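You operate a simulated robot arm through the tools that you are given. There is no shell and no other tool. Be economical: measure what you need, move in short steps, check, and stop when the job is done.

You run a simulated robot arm. Do the job below in one go: nothing can be reset, and whatever is moved stays where it is left.

TASK
Fit the roll end into the trial roll and fold the lead down.
Fine: the copper saddle comes out of the gap onto the trestle top; teal cover and blue clip end turned down, uncracked.

The check looks at the end state, three seconds after you hand in, the way a careful person would. Anything else that was tipped, shoved, dropped, spilled or broken makes it a failure. Lids that push on must go on centred and level and be pressed home; caps that screw on are set level and turned clockwise until they are tight. Flat cloth is picked up by pressing the open fingertips on it (5 to 10 N) and closing them slowly along it; thin cloth reads only 2 to 8 mm in the jaws.

THE ROBOT
A 7-joint arm with a two-finger parallel gripper, fixed in place. Base frame: the origin is at the foot of the arm, x ahead of it, y to its left, z up; the work surface is at about z = 820. Units: mm, rad, N and s.
With the tool pointing down near the work surface it reaches from about 240 to 680 mm from the base axis. Its first joint turns from -1.152 to 1.152 rad. Payload 2.4 kg.
The tool frame sits at the grasp point between the pads (the TCP): z along the fingers, y along the line on which they close. The tips reach 30 mm beyond it. The gripper opens to 94 mm. The fingers are 28 mm wide and 10 mm thick; the gripper's body (50 by 96 mm) begins 55 mm behind the TCP.
Orientation is that of the tool frame in the base frame, as a unit quaternion [x, y, z, w]. With the fingers straight down and closing along the base's y, the tool's x points along the base's -x, its y along +y and its z along -z.

THE INTERFACE
- The arm moves only by the tool nudge_tool. Its argument "rows" is a list of rows, each a list of 3 entries, a list of its own where there are three numbers: the shift along the base's x, y, z in units of 30 mm (1.0 is 30 mm), then the turn, a rotation vector about the base's x, y, z in units of 8 degrees (1.0 is 8 degrees), then the finger opening in mm, from 0 to 94. In form: [[[x, y, z], [wx, wy, wz], claw], ...]. A call has 1 to 8 rows; each row shifts and turns the commanded pose from where the row before left it. A call with a number of a shift or a turn outside -1 to 1 is refused whole. A row lasts 0.2 s, in which the tool goes at most 50 mm and 0.15 rad; a call with a longer step from one row to the next is refused whole, and so is a gripper value outside its range. A pose out of reach is approached as far as the arm can. The call stops where the force on the tool passes 90 N (or 10 N more than at its start, if that is more) or the arm is blocked; 0.2 s more then pass. Each finger travels about 153 mm/s and halts on what it meets, pressing with about 23 N; the grip force reading is that of the motor and also rises with nothing between the fingers. The clock runs only during rows and for 0.2 s after the last one: add rows that do not move to give the fingers time. The reply holds the time, the measured pose of the TCP, the force on the tool along the base axes, the opening and the grip force, in the units named above and with some noise.
- Cameras (640 x 400 px; columns grow to the right, rows downward): "scene" is fixed at [47.8, 492.2, 1433.4]; the picture's right is [-0.57, -0.82, 0.00], its down [-0.54, 0.38, -0.75] and it looks along [0.61, -0.43, -0.66] (base axes); focal length 214 px, centre (320, 200). "wrist" rides on the gripper at [76, 14, -103] in the tool frame; the picture's right is [-0.18, 0.98, 0.00], its down [-0.75, -0.14, -0.64] and it looks along [-0.63, -0.12, 0.77] (tool axes); focal length 243 px, centre (320, 200). There is no depth. A picture from a camera that has moved, and an enlarged one, comes with that camera's place and axes in the base frame and with its lens.
- get_image(camera): a new picture of that camera. No time passes.
- enlarge(camera, box): a new picture of the part [left, top, right, bottom] of that camera's present view, enlarged. No time passes.
- job_done(): hands the job in; it is judged then, once.

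Go step by step. Nothing tells you positions but the pictures and the camera data: compare them with the known pose of the tool, close in by small moves and look again before you grip or let go. The budget is 120 turns and 68 pictures, counting those below and the enlarged ones. Unless the task says otherwise, let go and move clear before handing in, and close with one line.

The tools are called after ">>>" as name(argument=value, ...) on one line, values as JSON. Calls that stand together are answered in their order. nudge_tool: Moves the arm, as the interface text tells. Its arguments: {"type":"object","properties":{"rows":{"type":"array","items":{"type":"array"}}},"required":["rows"]} The other tools are called the same way: get_image (camera) takes a picture; enlarge (camera, box) takes an enlarged picture of a part of a camera's view; job_done () hands the job in.

At the start:

```text
time: 0.0
ee_pos: [367.3, 41.6, 1205.0]
ee_rot: [0.0, 1.0, 0.0, 0.0]
contact_force: [-0.5, 1.4, 0.6]
gripper_width: 93.8
gripper_force: 0.1
```

scene: 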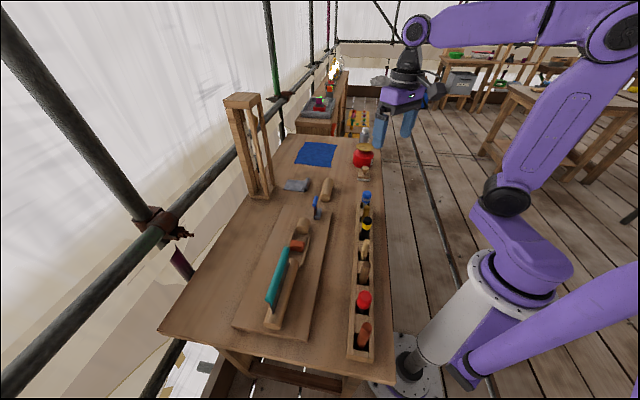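
wrist: 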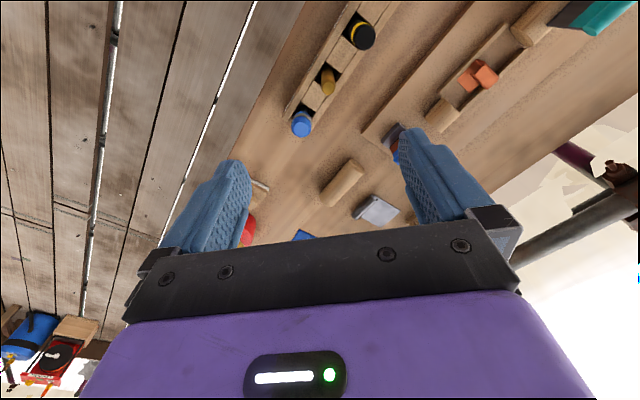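

I see a bench with a board carrying a teal item, a copper saddle in a gap, and a blue clip. I'll look closer before moving.

>>> enlarge(camera="scene", box=[220, 180, 400, 360])

>>> enlarge(camera="wrist", box=[260, 0, 640, 240])

```text
2.22 times, centred on (310, 270) of scene
camera zoom: at [47.8, 492.2, 1433.4], right [-0.57, -0.82, 0.0], down [-0.54, 0.38, -0.75], along [0.61, -0.43, -0.66], focal length 477 px, centre (342, 44)
```

zoom: 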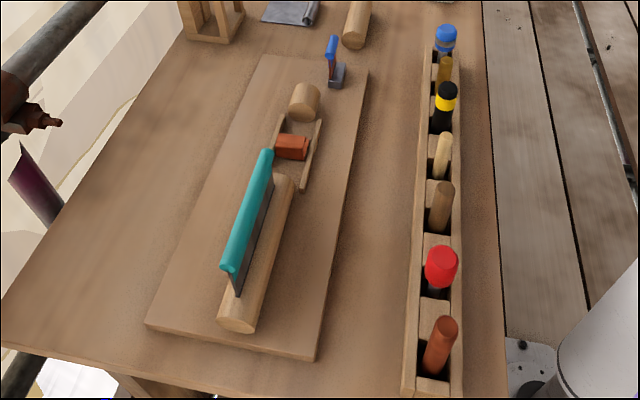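

```text
1.67 times, centred on (450, 120) of wrist
camera zoom: at [291.1, 56.7, 1306.8], right [0.18, 0.98, 0.0], down [0.75, -0.14, 0.64], along [0.63, -0.12, -0.77], focal length 404 px, centre (103, 333)
```

zoom: 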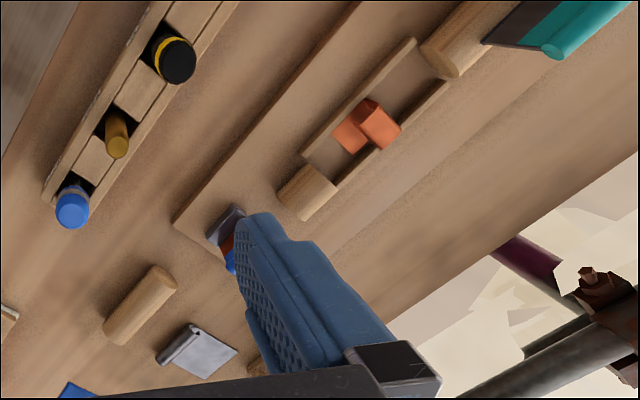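

The loose roll end lies beyond the board near (630, 45), the copper saddle sits in the gap near (440, 309), the blue clip is near (538, 162) and the teal cover stands around (300..416, 460..358). I'll bring the wrist camera over for a better measurement.

>>> nudge_tool(rows=[[[-0.24, 0.87, -0.6], [0, 0, 0], 94], [[-0.24, 0.87, -0.6], [0, 0, 0], 94], [[-0.24, 0.87, -0.6], [0, 0, 0], 94], [[-0.24, 0.87, -0.6], [0, 0, 0], 94], [[-0.24, 0.87, -0.6], [0, 0, 0], 94], [[-0.24, 0.87, -0.6], [0, 0, 0], 94], [[-0.24, 0.87, -0.6], [0, 0, 0], 94], [[-0.24, 0.87, -0.6], [0, 0, 0], 94]])

>>> get_image(camera="wrist")

>>> get_image(camera="scene")

```text
time: 1.8
ee_pos: [309.6, 251.9, 1061.6]
ee_rot: [0.001, 1.0, 0.001, 0.0]
contact_force: [-0.3, -0.3, 0.7]
gripper_width: 94.0
gripper_force: 0.1
```

```text
63 pictures are left
camera wrist: at [233.6, 266.1, 1162.6], right [0.19, 0.98, 0.0], down [0.75, -0.14, 0.64], along [0.63, -0.12, -0.77], focal length 243 px, centre (320, 200)
```

wrist: 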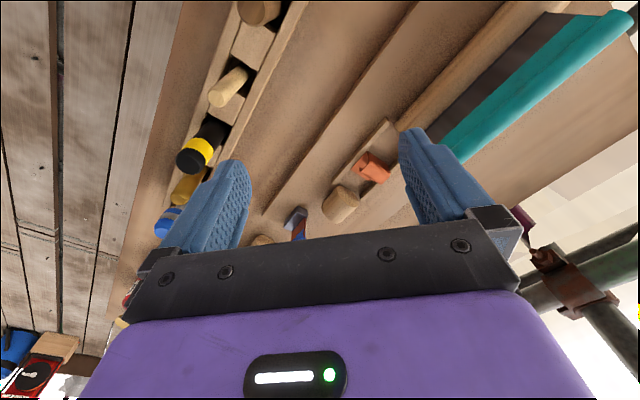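

```text
62 pictures are left
```

scene: 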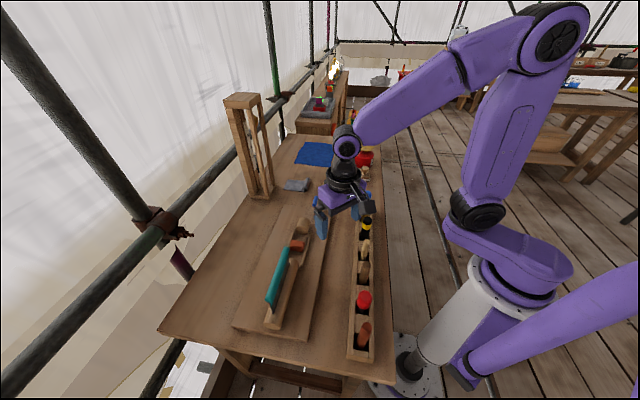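

The roll axis runs at about -44.5° in plan. I'll align the tool with it and hover above the gap for a close view.

>>> nudge_tool(rows=[[[0.48, 0.28, -0.2], [0, 0, -0.695], 94], [[0.48, 0.28, -0.2], [0, 0, -0.695], 94], [[0.48, 0.28, -0.2], [0, 0, -0.695], 94], [[0.48, 0.28, -0.2], [0, 0, -0.695], 94], [[0.48, 0.28, -0.2], [0, 0, -0.695], 94], [[0.48, 0.28, -0.2], [0, 0, -0.695], 94], [[0.48, 0.28, -0.2], [0, 0, -0.695], 94], [[0.48, 0.28, -0.2], [0, 0, -0.695], 94]])

>>> get_image(camera="wrist")

```text
time: 3.6
ee_pos: [424.6, 317.6, 1013.6]
ee_rot: [0.379, 0.925, 0.0, 0.001]
contact_force: [0.2, -0.4, 0.6]
gripper_width: 94.2
gripper_force: 0.0
```

```text
61 pictures are left
camera wrist: at [380.8, 381.7, 1115.1], right [0.82, 0.57, 0.0], down [0.44, -0.63, 0.64], along [0.37, -0.53, -0.77], focal length 243 px, centre (320, 200)
```

wrist: 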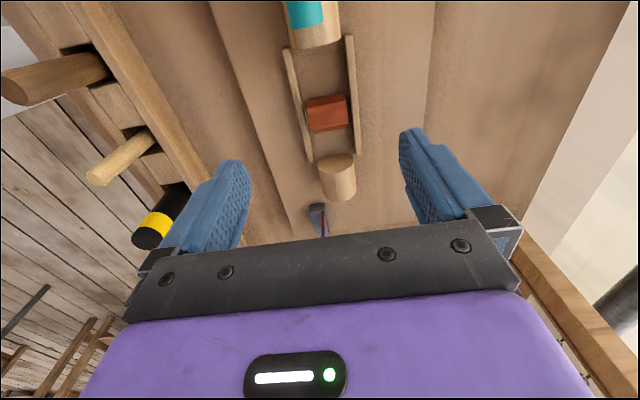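

>>> enlarge(camera="wrist", box=[240, 0, 440, 240])

>>> enlarge(camera="scene", box=[260, 200, 350, 330])

```text
1.67 times, centred on (340, 120) of wrist
camera zoom: at [380.8, 381.7, 1115.1], right [0.82, 0.57, 0.0], down [0.44, -0.63, 0.64], along [0.37, -0.53, -0.77], focal length 404 px, centre (287, 333)
```

zoom: 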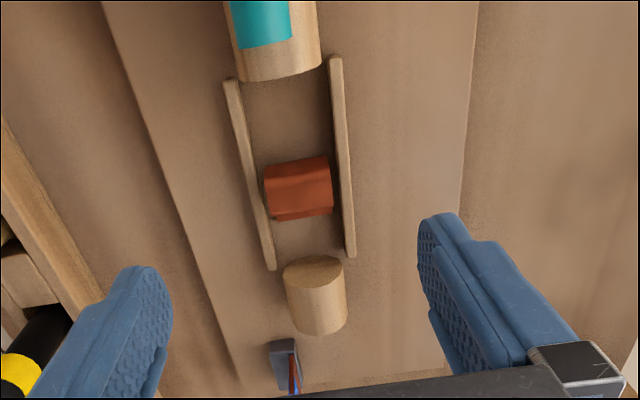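

```text
3.08 times, centred on (305, 265) of scene
camera zoom: at [47.8, 492.2, 1433.4], right [-0.57, -0.82, 0.0], down [-0.54, 0.38, -0.75], along [0.61, -0.43, -0.66], focal length 660 px, centre (366, 0)
```

zoom: 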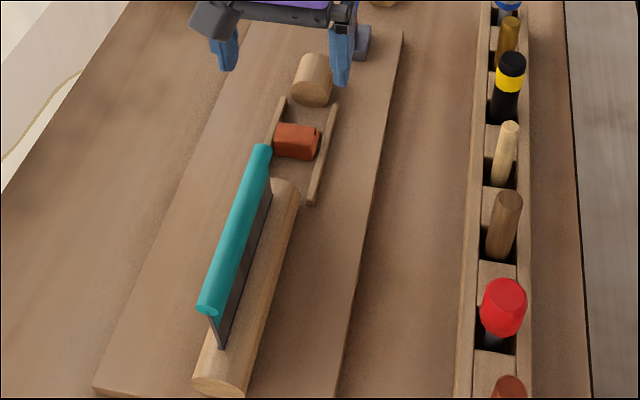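

The copper saddle is at about (440, 308), top near z 855, between two low rails with roughly 40 mm free on each side along the roll. I'll turn the tool 90° so the fingers close along the roll axis, and look again.

>>> nudge_tool(rows=[[[0.06, -0.04, 0], [0, 0, 0.94], 80], [[0.06, -0.04, 0], [0, 0, 0.94], 80], [[0.06, -0.04, 0], [0, 0, 0.94], 80], [[0.06, -0.04, 0], [0, 0, 0.94], 80], [[0.06, -0.04, 0], [0, 0, 0.94], 80], [[0.06, -0.04, 0], [0, 0, 0.94], 80], [[0.06, -0.04, 0], [0, 0, 0.94], 80], [[0.06, -0.04, 0], [0, 0, 0.94], 80]])

>>> nudge_tool(rows=[[[0, 0, 0], [0, 0, 0.94], 80], [[0, 0, 0], [0, 0, 0.94], 80], [[0, 0, 0], [0, 0, 0.94], 80], [[0, 0, -0.5], [0, 0, 0.94], 80], [[0, 0, -0.8], [0, 0, 0], 80], [[0, 0, -0.8], [0, 0, 0], 80]])

>>> get_image(camera="wrist")

```text
time: 5.4
ee_pos: [439.5, 308.3, 1013.4]
ee_rot: [-0.138, 0.99, 0.0, 0.0]
contact_force: [-0.4, -0.4, -0.4]
gripper_width: 79.8
gripper_force: 0.1
```

```text
time: 6.8
ee_pos: [439.6, 308.0, 951.6]
ee_rot: [-0.389, 0.921, 0.0, 0.001]
contact_force: [0.5, -0.2, -0.2]
gripper_width: 80.1
gripper_force: 0.1
```

```text
58 pictures are left
camera wrist: at [375.9, 263.9, 1051.8], right [-0.58, 0.82, 0.0], down [0.63, 0.44, 0.64], along [0.53, 0.37, -0.77], focal length 243 px, centre (320, 200)
```

wrist: 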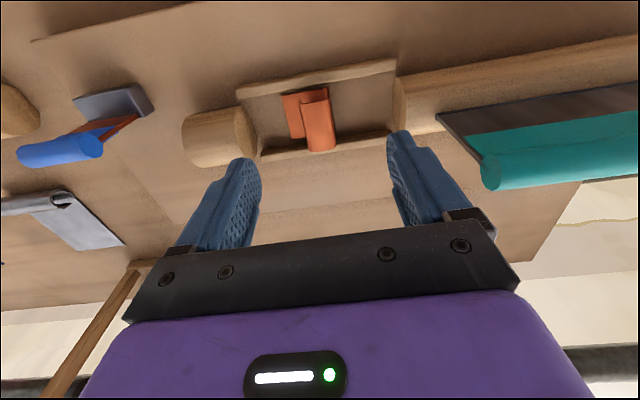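

>>> enlarge(camera="wrist", box=[170, 40, 430, 200])

>>> enlarge(camera="wrist", box=[0, 60, 200, 200])

```text
2.46 times, centred on (300, 120) of wrist
camera zoom: at [375.9, 263.9, 1051.8], right [-0.58, 0.82, 0.0], down [0.63, 0.44, 0.64], along [0.53, 0.37, -0.77], focal length 597 px, centre (369, 397)
```

zoom: 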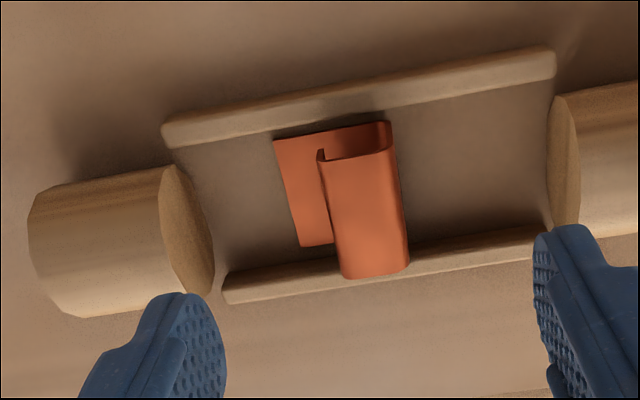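

```text
2.86 times, centred on (100, 130) of wrist
camera zoom: at [375.9, 263.9, 1051.8], right [-0.58, 0.82, 0.0], down [0.63, 0.44, 0.64], along [0.53, 0.37, -0.77], focal length 693 px, centre (949, 400)
```

zoom: 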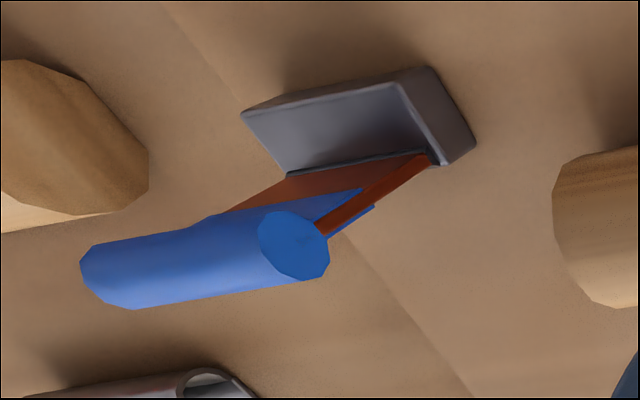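

The saddle is a hooked copper strip with a low flange towards the short roll. I'll grip its upstanding part along the roll axis with tips just above the flange.

>>> nudge_tool(rows=[[[0.05, 0.02, -0.6], [0, 0, 0], 62], [[0.05, 0.02, -0.6], [0, 0, 0], 62], [[0, 0, -0.6], [0, 0, 0], 62], [[0, 0, -0.4], [0, 0, 0], 62], [[0, 0, -0.3], [0, 0, 0], 62], [[0, 0, 0], [0, 0, 0], 62]])

>>> get_image(camera="wrist")

>>> enlarge(camera="scene", box=[250, 190, 350, 290])

```text
time: 8.2
ee_pos: [442.0, 308.9, 875.7]
ee_rot: [-0.388, 0.922, 0.001, 0.0]
contact_force: [-0.6, -0.8, -0.3]
gripper_width: 61.9
gripper_force: 0.1
```

```text
55 pictures are left
camera wrist: at [379.1, 265.3, 976.8], right [-0.58, 0.82, 0.0], down [0.63, 0.44, 0.64], along [0.53, 0.37, -0.77], focal length 243 px, centre (320, 200)
```

wrist: 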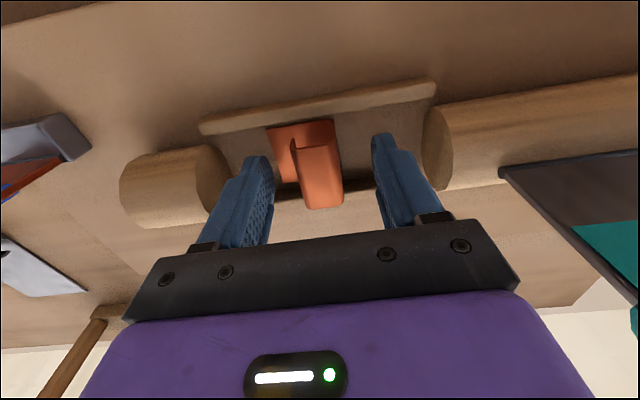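

```text
4.00 times, centred on (300, 240) of scene
camera zoom: at [47.8, 492.2, 1433.4], right [-0.57, -0.82, 0.0], down [-0.54, 0.38, -0.75], along [0.61, -0.43, -0.66], focal length 858 px, centre (400, 40)
```

zoom: 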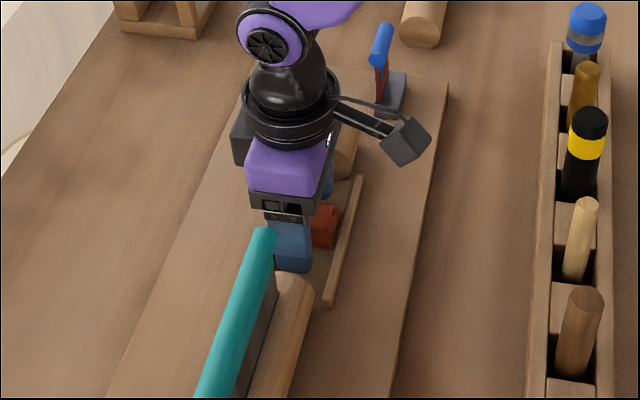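

>>> nudge_tool(rows=[[[0, 0, 0], [0, 0, 0], 50], [[0, 0, 0], [0, 0, 0], 42], [[0, 0, 0], [0, 0, 0], 36], [[0, 0, 0], [0, 0, 0], 30], [[0, 0, 0], [0, 0, 0], 25], [[0, 0, 0], [0, 0, 0], 20], [[0, 0, 0], [0, 0, 0], 18]])

>>> enlarge(camera="wrist", box=[160, 60, 480, 260])

```text
time: 9.8
ee_pos: [441.8, 308.9, 876.6]
ee_rot: [-0.389, 0.921, 0.001, 0.001]
contact_force: [0.1, 0.6, 11.6]
gripper_width: 23.2
gripper_force: 23.4
```

```text
2.00 times, centred on (320, 160) of wrist
camera zoom: at [379.2, 265.5, 977.3], right [-0.58, 0.82, 0.0], down [0.63, 0.44, 0.64], along [0.53, 0.37, -0.77], focal length 485 px, centre (320, 280)
```

zoom: 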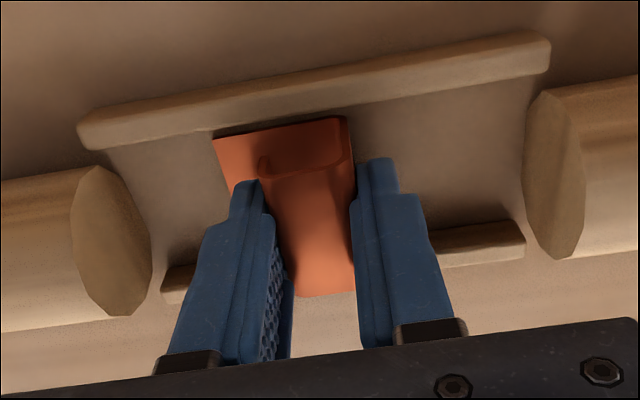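

The saddle is gripped (23 mm). I'll lift it slowly.

>>> nudge_tool(rows=[[[0, 0, 0.15], [0, 0, 0], 18], [[0, 0, 0.4], [0, 0, 0], 18], [[0, 0, 0.6], [0, 0, 0], 18], [[0, 0, 0.8], [0, 0, 0], 18], [[0, 0, 0.8], [0, 0, 0], 18]])

>>> get_image(camera="wrist")

```text
time: 11.0
ee_pos: [442.4, 310.0, 959.2]
ee_rot: [-0.389, 0.921, -0.001, -0.001]
contact_force: [0.4, 0.1, -0.7]
gripper_width: 23.4
gripper_force: 23.6
```

```text
52 pictures are left
camera wrist: at [379.2, 265.7, 1060.3], right [-0.58, 0.82, 0.0], down [0.63, 0.44, 0.64], along [0.52, 0.37, -0.77], focal length 243 px, centre (320, 200)
```

wrist: 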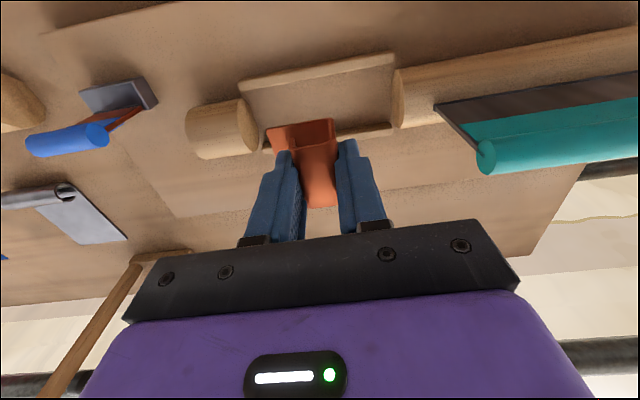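

>>> nudge_tool(rows=[[[-0.52, -0.52, 0], [0, 0, 0], 18], [[-0.52, -0.52, 0], [0, 0, 0], 18], [[-0.52, -0.52, 0], [0, 0, 0], 18], [[-0.52, -0.52, 0], [0, 0, 0], 18], [[-0.52, -0.52, 0], [0, 0, 0], 18], [[-0.52, -0.52, -0.5], [0, 0, 0], 18], [[0, 0, -0.7], [0, 0, 0], 18]])

>>> get_image(camera="wrist")

>>> enlarge(camera="scene", box=[260, 190, 400, 330])

```text
time: 12.6
ee_pos: [349.8, 215.5, 922.6]
ee_rot: [-0.388, 0.922, 0.0, -0.001]
contact_force: [-0.3, 0.4, -1.0]
gripper_width: 23.0
gripper_force: 22.6
```

```text
51 pictures are left
camera wrist: at [285.7, 171.3, 1023.1], right [-0.58, 0.82, 0.0], down [0.63, 0.44, 0.64], along [0.53, 0.37, -0.77], focal length 243 px, centre (320, 200)
```

wrist: 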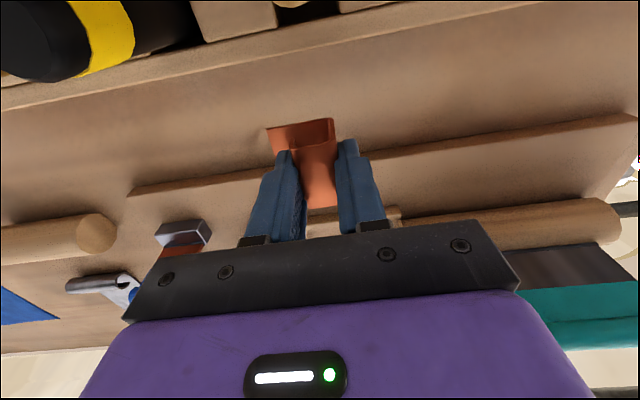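

```text
2.86 times, centred on (330, 260) of scene
camera zoom: at [47.8, 492.2, 1433.4], right [-0.57, -0.82, 0.0], down [-0.54, 0.38, -0.75], along [0.61, -0.43, -0.66], focal length 613 px, centre (291, 29)
```

zoom: 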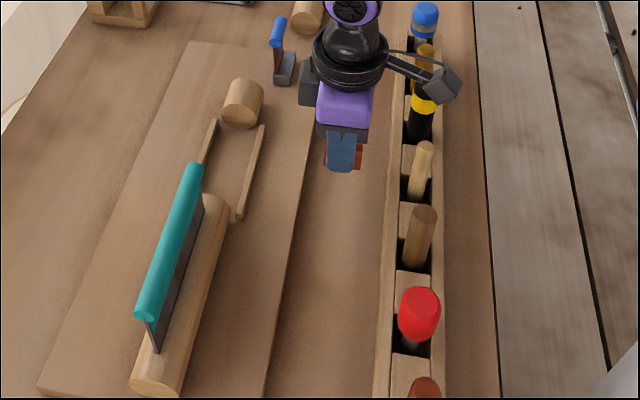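

>>> nudge_tool(rows=[[[0, 0, -0.6], [0, 0, 0], 18], [[0, 0, -0.6], [0, 0, 0], 18], [[0, 0, -0.5], [0, 0, 0], 18], [[0, 0, -0.2], [0, 0, 0], 18], [[0, 0, 0], [0, 0, 0], 18]])

>>> get_image(camera="wrist")

```text
time: 13.8
ee_pos: [348.9, 214.6, 865.5]
ee_rot: [-0.389, 0.921, -0.001, 0.0]
contact_force: [-0.2, 0.4, -0.9]
gripper_width: 23.2
gripper_force: 22.6
```

```text
49 pictures are left
camera wrist: at [285.3, 171.6, 966.2], right [-0.58, 0.82, 0.0], down [0.63, 0.44, 0.64], along [0.53, 0.37, -0.77], focal length 243 px, centre (320, 200)
```

wrist: 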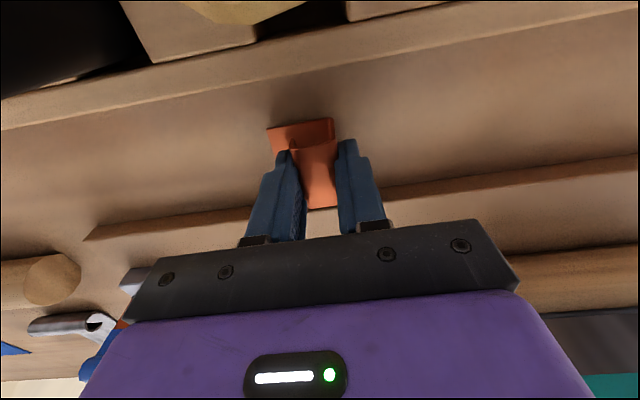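

>>> nudge_tool(rows=[[[0, 0, -0.1], [0, 0, 0], 18], [[0, 0, -0.07], [0, 0, 0], 18]])

```text
time: 14.4
ee_pos: [349.1, 215.3, 861.2]
ee_rot: [-0.388, 0.922, 0.001, 0.0]
contact_force: [0.4, -0.1, 0.1]
gripper_width: 23.0
gripper_force: 22.9
```

>>> nudge_tool(rows=[[[0, 0, -0.07], [0, 0, 0], 18], [[0, 0, 0], [0, 0, 0], 18]])

```text
time: 15.0
ee_pos: [347.1, 215.5, 857.3]
ee_rot: [-0.389, 0.921, 0.0, 0.001]
contact_force: [-3.3, -1.9, 20.0]
gripper_width: 23.7
gripper_force: 22.9
```

Contact: the saddle is on the bench top. I'll relax, open gently and look.

>>> nudge_tool(rows=[[[0, 0, 0.04], [0, 0, 0], 20], [[0, 0, 0], [0, 0, 0], 26], [[0, 0, 0], [0, 0, 0], 32], [[0, 0, 0], [0, 0, 0], 42], [[0, 0, 0], [0, 0, 0], 50], [[0, 0, 0.3], [0, 0, 0], 50], [[0, 0, 0.8], [0, 0, 0], 50], [[0, 0, 0.8], [0, 0, 0], 50]])

>>> get_image(camera="wrist")

```text
time: 16.8
ee_pos: [348.1, 216.6, 916.5]
ee_rot: [-0.388, 0.922, 0.0, 0.0]
contact_force: [-0.3, 0.1, -0.4]
gripper_width: 50.1
gripper_force: 0.1
```

```text
48 pictures are left
camera wrist: at [285.2, 172.2, 1017.6], right [-0.58, 0.82, 0.0], down [0.63, 0.44, 0.64], along [0.52, 0.37, -0.77], focal length 243 px, centre (320, 200)
```

wrist: 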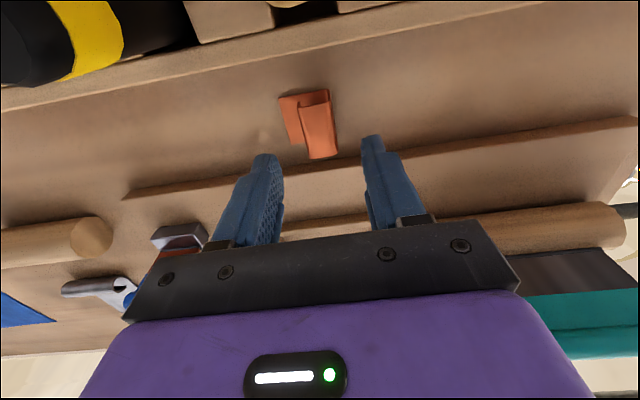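

Saddle is resting flat on the bench. Next I'll go over to the loose roll end, turning the fingers to close across it.

>>> nudge_tool(rows=[[[0.2, 0, 0.9], [0, 0, -0.94], 80], [[0.5, -0.2, 0.9], [0, 0, -0.94], 80], [[0.8, -0.5, 0.9], [0, 0, -0.94], 80], [[0.9, -0.5, 0.2], [0, 0, -0.94], 80], [[0.9, -0.5, 0], [0, 0, -0.94], 80], [[0.9, -0.5, 0], [0, 0, -0.94], 80], [[0.9, -0.5, 0], [0, 0, -0.94], 80], [[0.9, -0.5, 0], [0, 0, -0.94], 80]])

>>> nudge_tool(rows=[[[0.9, -0.5, 0], [0, 0, -0.94], 80], [[0.9, -0.6, 0], [0, 0, -0.94], 80], [[0.9, -0.7, 0], [0, 0, -0.94], 80], [[0, 0, 0], [0, 0, -0.94], 80], [[0, 0, 0], [0, 0, 0], 80]])

>>> get_image(camera="wrist")

```text
time: 18.6
ee_pos: [528.8, 119.2, 1004.0]
ee_rot: [0.127, 0.992, 0.001, 0.0]
contact_force: [0.5, 1.1, -0.4]
gripper_width: 79.9
gripper_force: 0.1
```

```text
time: 19.8
ee_pos: [611.2, 66.3, 1002.0]
ee_rot: [0.38, 0.925, 0.0, 0.0]
contact_force: [0.2, -0.1, -0.1]
gripper_width: 80.1
gripper_force: 0.1
```

```text
47 pictures are left
camera wrist: at [565.4, 129.8, 1103.9], right [0.82, 0.57, 0.0], down [0.44, -0.63, 0.64], along [0.37, -0.53, -0.77], focal length 243 px, centre (320, 200)
```

wrist: 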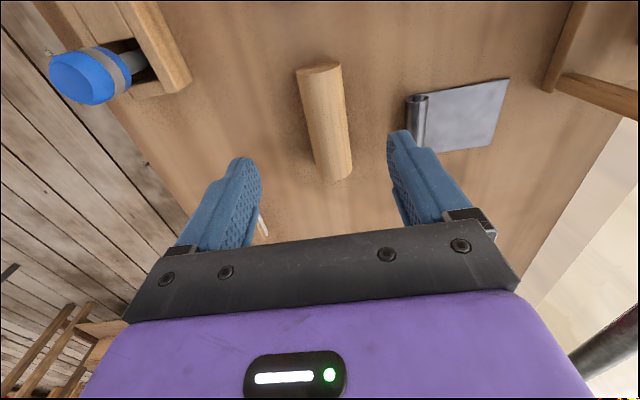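

>>> enlarge(camera="wrist", box=[220, 40, 420, 200])

```text
2.50 times, centred on (320, 120) of wrist
camera zoom: at [565.4, 129.8, 1103.9], right [0.82, 0.57, 0.0], down [0.44, -0.63, 0.64], along [0.37, -0.53, -0.77], focal length 606 px, centre (320, 400)
```

zoom: 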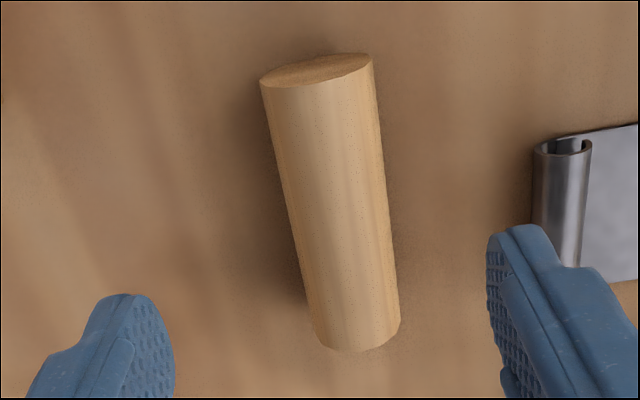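

The roll end is 117 mm long, 45 mm in diameter, centred near (636, 44) and lying at about -46°. I'll descend over its middle.

>>> nudge_tool(rows=[[[0.28, -0.25, -0.5], [0, 0, 0], 74], [[0.28, -0.25, -0.8], [0, 0, -0.1], 74], [[0.27, -0.24, -0.9], [0, 0, 0], 74], [[0, 0, -0.8], [0, 0, 0], 74], [[0, 0, -0.5], [0, 0, 0], 74], [[0, 0, -0.4], [0, 0, 0], 74], [[0, 0, 0], [0, 0, 0], 74]])

>>> get_image(camera="wrist")

```text
time: 21.4
ee_pos: [634.4, 43.0, 885.8]
ee_rot: [0.385, 0.923, 0.0, 0.0]
contact_force: [-0.3, 0.1, 0.8]
gripper_width: 73.9
gripper_force: 0.0
```

```text
45 pictures are left
camera wrist: at [591.2, 107.9, 987.5], right [0.83, 0.56, 0.0], down [0.43, -0.64, 0.64], along [0.36, -0.53, -0.77], focal length 243 px, centre (320, 200)
```

wrist: 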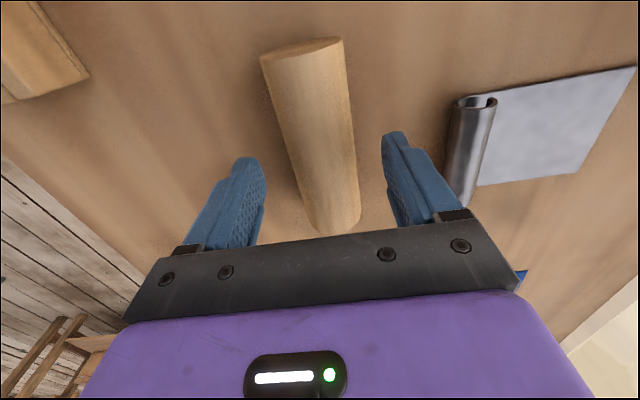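

>>> nudge_tool(rows=[[[0.04, 0.06, -0.3], [0, 0, -0.15], 74], [[0.03, 0.04, -0.3], [0, 0, -0.15], 74], [[0, 0, -0.15], [0, 0, 0], 70], [[0, 0, 0], [0, 0, 0], 64], [[0, 0, 0], [0, 0, 0], 56], [[0, 0, 0], [0, 0, 0], 50], [[0, 0, 0], [0, 0, 0], 46], [[0, 0, 0], [0, 0, 0], 42]])

>>> nudge_tool(rows=[[[0, 0, 0], [0, 0, 0], 38], [[0, 0, 0], [0, 0, 0], 38]])

>>> get_image(camera="wrist")

```text
time: 23.2
ee_pos: [636.3, 46.7, 863.8]
ee_rot: [0.405, 0.915, 0.0, 0.0]
contact_force: [0.6, -0.4, -0.3]
gripper_width: 42.3
gripper_force: 22.9
```

```text
time: 23.8
ee_pos: [637.4, 46.0, 864.8]
ee_rot: [0.404, 0.915, 0.0, 0.0]
contact_force: [-0.2, -0.8, -0.5]
gripper_width: 39.9
gripper_force: 23.0
```

```text
44 pictures are left
camera wrist: at [596.0, 113.2, 964.9], right [0.85, 0.53, 0.0], down [0.4, -0.65, 0.64], along [0.34, -0.55, -0.77], focal length 243 px, centre (320, 200)
```

wrist: 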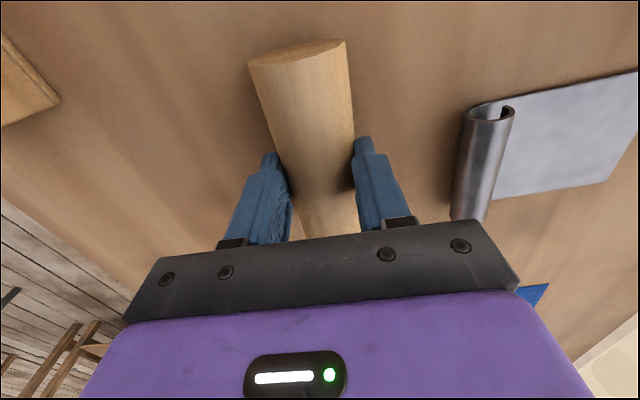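

Gripped at 40 mm. Lifting slowly.

>>> nudge_tool(rows=[[[0, 0, 0.1], [0, 0, 0], 36], [[0, 0, 0.2], [0, 0, 0], 36], [[0, 0, 0.4], [0, 0, 0], 36], [[0, 0, 0.6], [0, 0, 0], 36], [[-0.2, 0.2, 0.8], [0, 0, 0], 36], [[-0.2, 0.2, 0.8], [0, 0, 0], 36], [[-0.2, 0.2, 0.8], [0, 0, 0], 36], [[0, 0, 0], [0, 0, 0], 36]])

>>> get_image(camera="wrist")

>>> enlarge(camera="scene", box=[250, 100, 410, 260])

```text
time: 25.6
ee_pos: [616.1, 65.0, 975.1]
ee_rot: [0.404, 0.915, 0.0, -0.001]
contact_force: [0.4, -0.8, -0.2]
gripper_width: 42.2
gripper_force: 22.6
```

```text
43 pictures are left
camera wrist: at [577.5, 131.2, 1076.0], right [0.85, 0.53, 0.0], down [0.4, -0.65, 0.64], along [0.34, -0.55, -0.77], focal length 243 px, centre (320, 200)
```

wrist: 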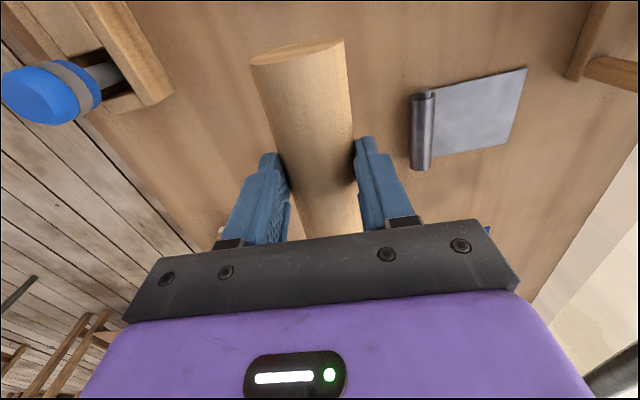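

```text
2.50 times, centred on (330, 180) of scene
camera zoom: at [47.8, 492.2, 1433.4], right [-0.57, -0.82, 0.0], down [-0.54, 0.38, -0.75], along [0.61, -0.43, -0.66], focal length 536 px, centre (295, 250)
```

zoom: 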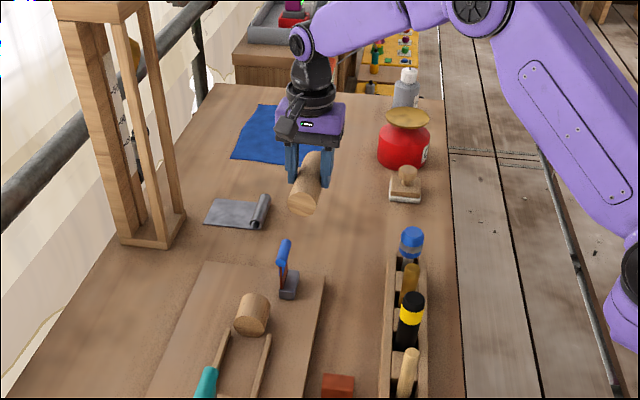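

The roll end is held level, its near end about 60 mm behind the TCP. The gap is about 127 mm long, centred near (439.5, 307.5), so I'll carry it over the gap at a safe height.

>>> nudge_tool(rows=[[[-0.58, 0.8, 0.1], [0, 0, 0.05], 36], [[-0.58, 0.8, 0.1], [0, 0, 0.05], 36], [[-0.58, 0.8, 0], [0, 0, 0.05], 36], [[-0.58, 0.8, 0], [0, 0, 0.05], 36], [[-0.58, 0.8, 0], [0, 0, 0.05], 36], [[-0.58, 0.8, 0], [0, 0, 0.05], 36], [[-0.58, 0.8, 0], [0, 0, 0.06], 36], [[-0.58, 0.8, 0], [0, 0, 0.06], 36]])

>>> nudge_tool(rows=[[[-0.58, 0.8, 0], [0, 0, 0], 36], [[-0.58, 0.8, 0], [0, 0, 0], 36], [[0, 0, 0], [0, 0, 0], 36]])

>>> get_image(camera="wrist")

>>> enlarge(camera="scene", box=[240, 190, 360, 310])

```text
time: 27.4
ee_pos: [478.5, 256.8, 980.3]
ee_rot: [0.377, 0.926, 0.0, 0.0]
contact_force: [0.0, 0.7, -0.8]
gripper_width: 41.8
gripper_force: 22.5
```

```text
time: 28.2
ee_pos: [445.6, 306.1, 980.5]
ee_rot: [0.379, 0.926, 0.0, 0.001]
contact_force: [-0.6, -0.6, 0.1]
gripper_width: 41.8
gripper_force: 22.9
```

```text
41 pictures are left
camera wrist: at [400.6, 368.8, 1081.3], right [0.82, 0.57, 0.0], down [0.44, -0.63, 0.64], along [0.37, -0.53, -0.77], focal length 243 px, centre (320, 200)
```

wrist: 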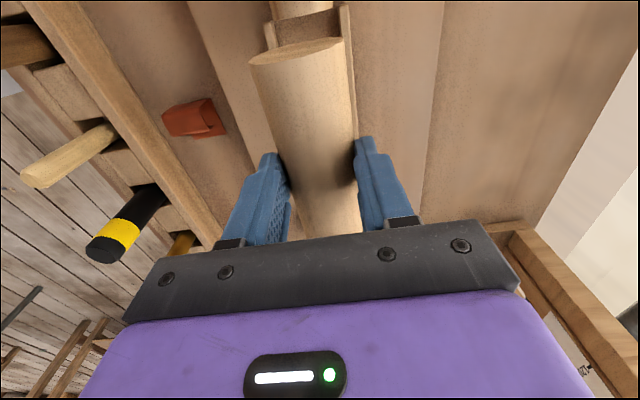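

```text
3.33 times, centred on (300, 250) of scene
camera zoom: at [47.7, 492.2, 1433.4], right [-0.57, -0.82, 0.0], down [-0.54, 0.38, -0.75], along [0.61, -0.43, -0.66], focal length 715 px, centre (387, 33)
```

zoom: 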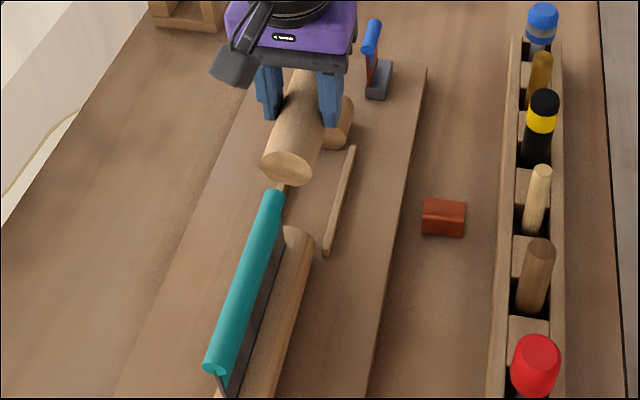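

>>> nudge_tool(rows=[[[-0.1, 0.01, -0.5], [0, 0, 0], 36], [[-0.08, 0.01, -0.6], [0, 0, 0], 36], [[0, 0, -0.5], [0, 0, 0], 36], [[0, 0, 0], [0, 0, 0], 36]])

>>> enlarge(camera="wrist", box=[220, 0, 420, 160])

>>> enlarge(camera="scene", box=[260, 200, 340, 280])

```text
time: 29.2
ee_pos: [440.2, 305.5, 932.4]
ee_rot: [0.377, 0.926, 0.0, 0.0]
contact_force: [0.1, 0.0, -1.4]
gripper_width: 41.8
gripper_force: 23.0
```

```text
2.50 times, centred on (320, 80) of wrist
camera zoom: at [395.5, 369.2, 1033.6], right [0.82, 0.57, 0.0], down [0.44, -0.63, 0.64], along [0.37, -0.53, -0.77], focal length 606 px, centre (320, 500)
```

zoom: 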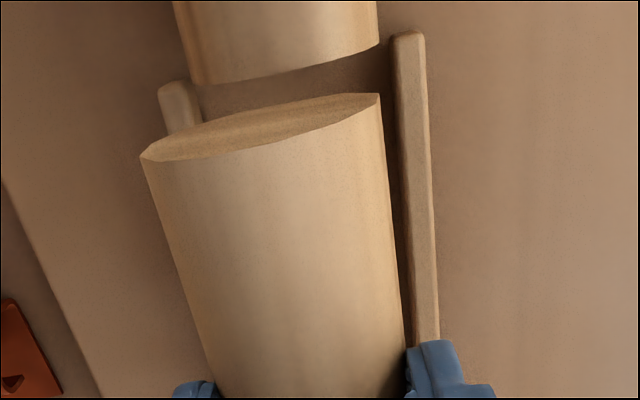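

```text
5.00 times, centred on (300, 240) of scene
camera zoom: at [47.8, 492.2, 1433.4], right [-0.57, -0.82, 0.0], down [-0.54, 0.38, -0.75], along [0.61, -0.43, -0.66], focal length 1072 px, centre (420, 0)
```

zoom: 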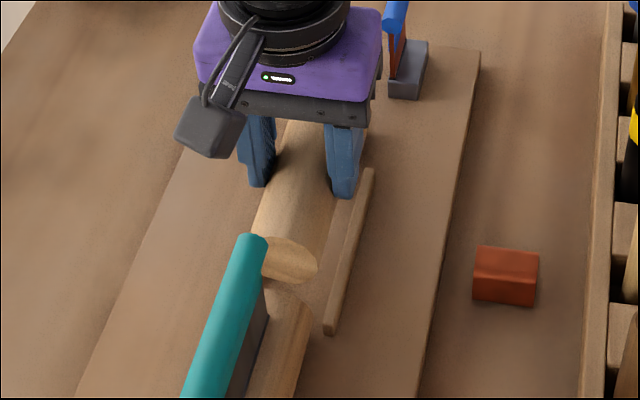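

The held roll is about 3 mm short of the rails' centreline in v and well placed lengthwise. I'll correct and lower.

>>> nudge_tool(rows=[[[0.05, 0.09, -0.3], [0, 0, 0], 36], [[0, 0, -0.3], [0, 0, 0], 36], [[0, 0, 0], [0, 0, 0], 36]])

>>> enlarge(camera="wrist", box=[220, 0, 420, 160])

>>> enlarge(camera="scene", box=[260, 200, 340, 280])

```text
time: 30.0
ee_pos: [441.0, 308.9, 916.2]
ee_rot: [0.377, 0.926, 0.0, 0.0]
contact_force: [0.5, 0.1, -1.2]
gripper_width: 42.1
gripper_force: 22.8
```

```text
2.50 times, centred on (320, 80) of wrist
camera zoom: at [396.4, 372.1, 1016.1], right [0.82, 0.57, 0.0], down [0.44, -0.63, 0.64], along [0.37, -0.53, -0.77], focal length 606 px, centre (320, 500)
```

zoom: 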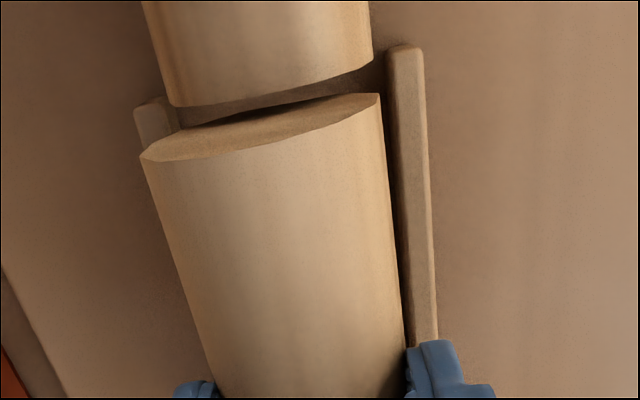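

```text
5.00 times, centred on (300, 240) of scene
camera zoom: at [47.8, 492.2, 1433.4], right [-0.57, -0.82, 0.0], down [-0.54, 0.38, -0.75], along [0.61, -0.43, -0.66], focal length 1072 px, centre (420, 0)
```

zoom: 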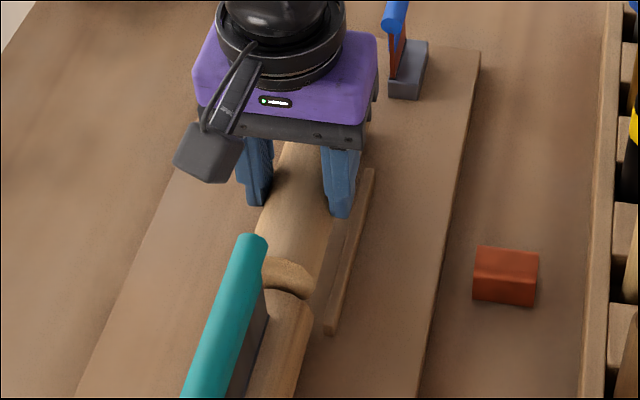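

Alignment looks good: about 3–4 mm clearance each end. Lowering until contact.

>>> nudge_tool(rows=[[[0, 0, -0.3], [0, 0, 0], 36], [[0, 0, -0.3], [0, 0, 0], 36], [[0, 0, -0.2], [0, 0, 0], 36], [[0, 0, 0], [0, 0, 0], 36]])

>>> nudge_tool(rows=[[[0, 0, -0.1], [0, 0, 0], 36], [[0, 0, -0.07], [0, 0, 0], 36]])

>>> enlarge(camera="wrist", box=[220, 0, 420, 160])

```text
time: 31.0
ee_pos: [441.1, 307.4, 889.0]
ee_rot: [0.376, 0.926, 0.0, 0.0]
contact_force: [-0.6, -0.1, -0.3]
gripper_width: 42.0
gripper_force: 22.5
```

```text
time: 31.6
ee_pos: [440.4, 306.7, 886.1]
ee_rot: [0.378, 0.926, 0.0, -0.001]
contact_force: [-3.7, -4.3, 18.3]
gripper_width: 41.6
gripper_force: 23.0
```

```text
2.50 times, centred on (320, 80) of wrist
camera zoom: at [396.0, 371.5, 987.3], right [0.82, 0.57, 0.0], down [0.44, -0.63, 0.64], along [0.37, -0.53, -0.77], focal length 606 px, centre (320, 500)
```

zoom: 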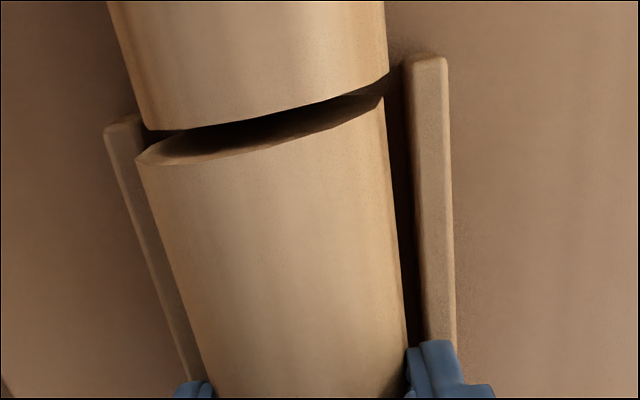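

>>> enlarge(camera="scene", box=[275, 215, 325, 265])

>>> get_image(camera="wrist")

```text
8.00 times, centred on (300, 240) of scene
camera zoom: at [47.4, 491.9, 1433.5], right [-0.57, -0.82, 0.0], down [-0.54, 0.38, -0.75], along [0.61, -0.43, -0.66], focal length 1716 px, centre (480, -120)
```

zoom: 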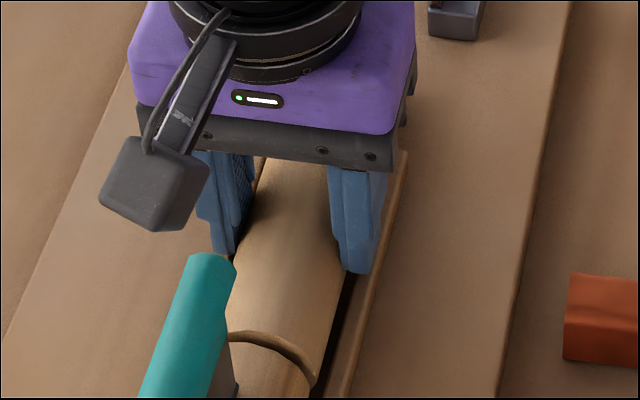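

```text
33 pictures are left
camera wrist: at [396.0, 371.5, 987.3], right [0.82, 0.57, 0.0], down [0.44, -0.63, 0.64], along [0.37, -0.53, -0.77], focal length 243 px, centre (320, 200)
```

wrist: 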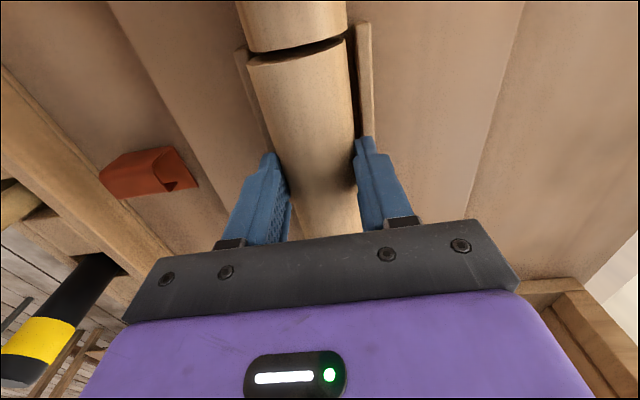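

Contact at TCP 886; the fingertips probably touch the rail tops with the roll just above its seat. I'll ease up slightly, open gently and check.

>>> nudge_tool(rows=[[[0.02, 0.02, 0.04], [0, 0, 0], 36], [[0, 0, 0], [0, 0, 0], 40], [[0, 0, 0], [0, 0, 0], 42], [[0, 0, 0], [0, 0, 0], 44], [[0, 0, 0], [0, 0, 0], 47], [[0, 0, 0], [0, 0, 0], 52], [[0, 0, 0], [0, 0, 0], 58]])

>>> enlarge(camera="wrist", box=[200, 0, 440, 240])

```text
time: 33.2
ee_pos: [442.2, 308.0, 887.5]
ee_rot: [0.378, 0.926, 0.0, 0.0]
contact_force: [0.0, 0.7, 0.6]
gripper_width: 58.1
gripper_force: 0.1
```

```text
1.67 times, centred on (320, 120) of wrist
camera zoom: at [397.0, 372.4, 988.0], right [0.82, 0.57, 0.0], down [0.44, -0.63, 0.64], along [0.37, -0.53, -0.77], focal length 404 px, centre (320, 333)
```

zoom: 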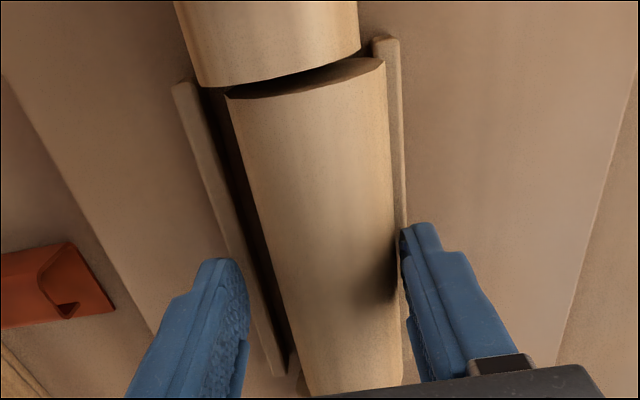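

The roll dropped in but rolled about 6 mm towards the +v rail. I'll centre the tool on the gap line and close gently to bring it back in line, then open slowly.

>>> nudge_tool(rows=[[[0.02, 0.03, 0], [0, 0, 0], 58], [[0, 0, -0.03], [0, 0, 0], 54], [[0, 0, 0], [0, 0, 0], 50], [[0, 0, 0], [0, 0, 0], 47], [[0, 0, 0], [0, 0, 0], 44], [[0, 0, 0], [0, 0, 0], 42], [[0, 0, 0], [0, 0, 0], 41]])

>>> enlarge(camera="wrist", box=[200, 0, 440, 240])

```text
time: 34.8
ee_pos: [442.2, 309.7, 886.3]
ee_rot: [0.377, 0.926, -0.001, 0.0]
contact_force: [0.1, -0.2, 0.0]
gripper_width: 42.6
gripper_force: 1.0
```

```text
1.67 times, centred on (320, 120) of wrist
camera zoom: at [397.7, 373.4, 987.2], right [0.82, 0.57, 0.0], down [0.44, -0.63, 0.64], along [0.37, -0.53, -0.77], focal length 404 px, centre (320, 333)
```

zoom: 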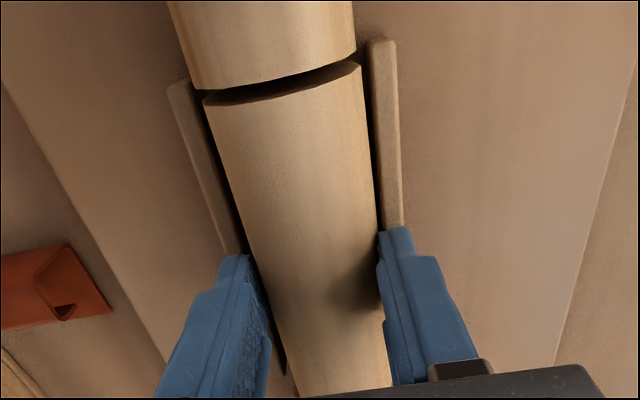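

It is now in line with the fixed rolls. Opening very slowly.

>>> nudge_tool(rows=[[[0, 0, 0], [0, 0, 0], 43], [[0, 0, 0], [0, 0, 0], 43.5], [[0, 0, 0], [0, 0, 0], 44], [[0, 0, 0], [0, 0, 0], 44.5], [[0, 0, 0], [0, 0, 0], 45], [[0, 0, 0], [0, 0, 0], 47], [[0, 0, 0], [0, 0, 0], 52], [[0, 0, 0], [0, 0, 0], 58]])

>>> enlarge(camera="wrist", box=[200, 0, 440, 240])

```text
time: 36.6
ee_pos: [441.3, 309.0, 885.5]
ee_rot: [0.377, 0.926, 0.0, 0.0]
contact_force: [0.5, 0.0, -0.5]
gripper_width: 58.0
gripper_force: 0.1
```

```text
1.67 times, centred on (320, 120) of wrist
camera zoom: at [397.8, 373.4, 987.2], right [0.82, 0.57, 0.0], down [0.44, -0.63, 0.64], along [0.37, -0.53, -0.77], focal length 404 px, centre (320, 333)
```

zoom: 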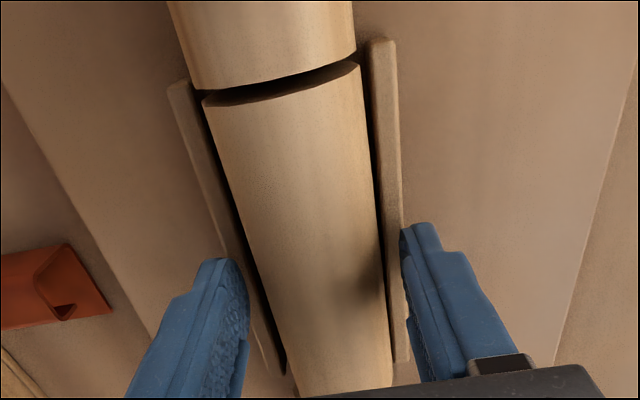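

The roll end stays put in the gap. I'll back off upward and look at the teal cover and the blue clip to work out how they fold.

>>> nudge_tool(rows=[[[0, 0, 0.4], [0, 0, 0], 60], [[0, 0, 0.8], [0, 0, 0], 60], [[0, 0, 0.9], [0, 0, 0], 60], [[0, 0, 0.9], [0, 0, 0], 60], [[-0.5, 0.5, 0.3], [0, 0, 0], 60], [[-0.9, 0.9, 0], [0, 0, 0], 60], [[-0.9, 0.9, 0], [0, 0, 0], 40], [[-0.9, 0.9, 0], [0, 0, 0], 20]])

>>> get_image(camera="wrist")

>>> enlarge(camera="scene", box=[260, 190, 340, 270])

```text
time: 38.4
ee_pos: [345.2, 405.3, 985.0]
ee_rot: [0.378, 0.926, 0.0, 0.0]
contact_force: [0.3, -0.1, -0.4]
gripper_width: 20.3
gripper_force: 0.1
```

```text
29 pictures are left
camera wrist: at [301.2, 468.8, 1086.2], right [0.82, 0.57, 0.0], down [0.44, -0.63, 0.64], along [0.37, -0.53, -0.77], focal length 243 px, centre (320, 200)
```

wrist: 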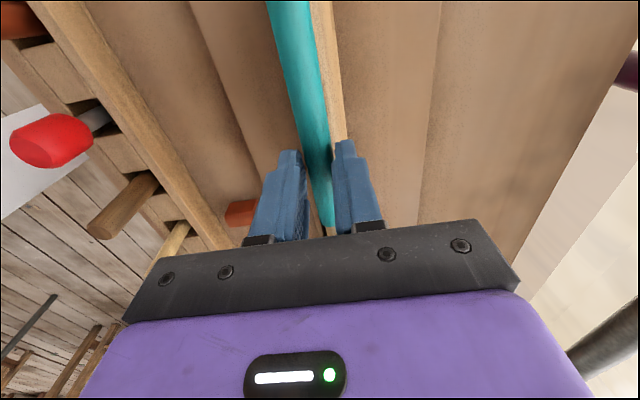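

```text
5.00 times, centred on (300, 230) of scene
camera zoom: at [47.8, 492.2, 1433.4], right [-0.57, -0.82, 0.0], down [-0.54, 0.38, -0.75], along [0.61, -0.43, -0.66], focal length 1072 px, centre (420, 50)
```

zoom: 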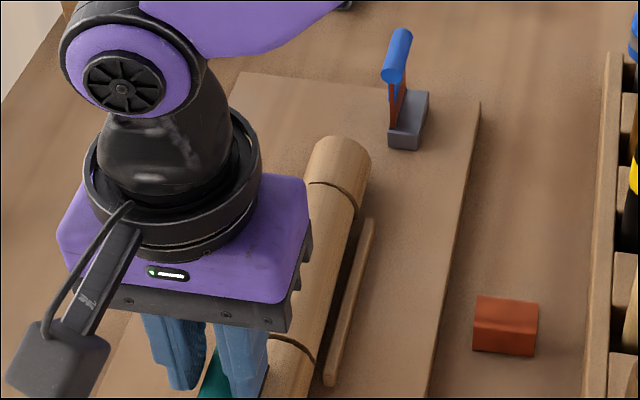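

>>> enlarge(camera="wrist", box=[230, 0, 430, 250])

>>> enlarge(camera="scene", box=[250, 230, 330, 340])

```text
1.60 times, centred on (330, 125) of wrist
camera zoom: at [301.2, 468.8, 1086.2], right [0.82, 0.57, 0.0], down [0.44, -0.63, 0.64], along [0.37, -0.53, -0.77], focal length 388 px, centre (304, 320)
```

zoom: 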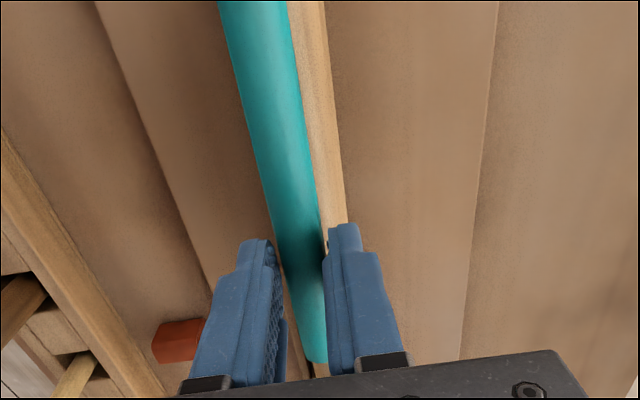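

```text
3.64 times, centred on (290, 285) of scene
camera zoom: at [47.8, 492.2, 1433.4], right [-0.57, -0.82, 0.0], down [-0.54, 0.38, -0.75], along [0.61, -0.43, -0.66], focal length 780 px, centre (429, -109)
```

zoom: 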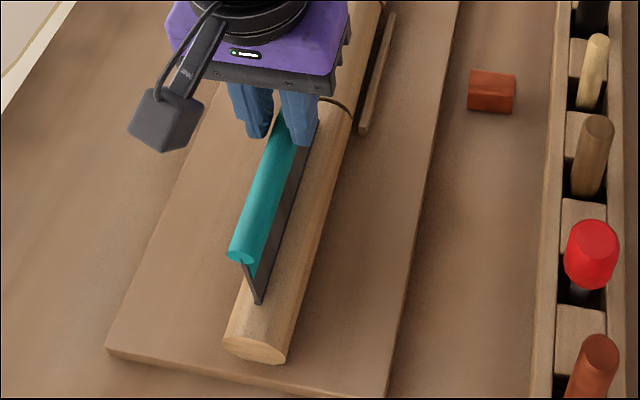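

The cover is a vertical sheet hinged along the top of the long roll, with its bar at about z 957, and my fingers happen to straddle it without contact. I'll probe gently to either side to learn which way it folds.

>>> nudge_tool(rows=[[[0, 0, 0], [0, 0, 0], 26], [[0, 0, -0.25], [0, 0, 0], 26], [[-0.09, -0.09, 0], [0, 0, 0], 26], [[-0.09, -0.09, 0], [0, 0, 0], 26], [[0, 0, 0], [0, 0, 0], 26]])

```text
time: 39.6
ee_pos: [340.6, 400.0, 977.2]
ee_rot: [0.378, 0.926, 0.001, 0.0]
contact_force: [4.8, 3.0, 0.2]
gripper_width: 28.7
gripper_force: 2.7
```

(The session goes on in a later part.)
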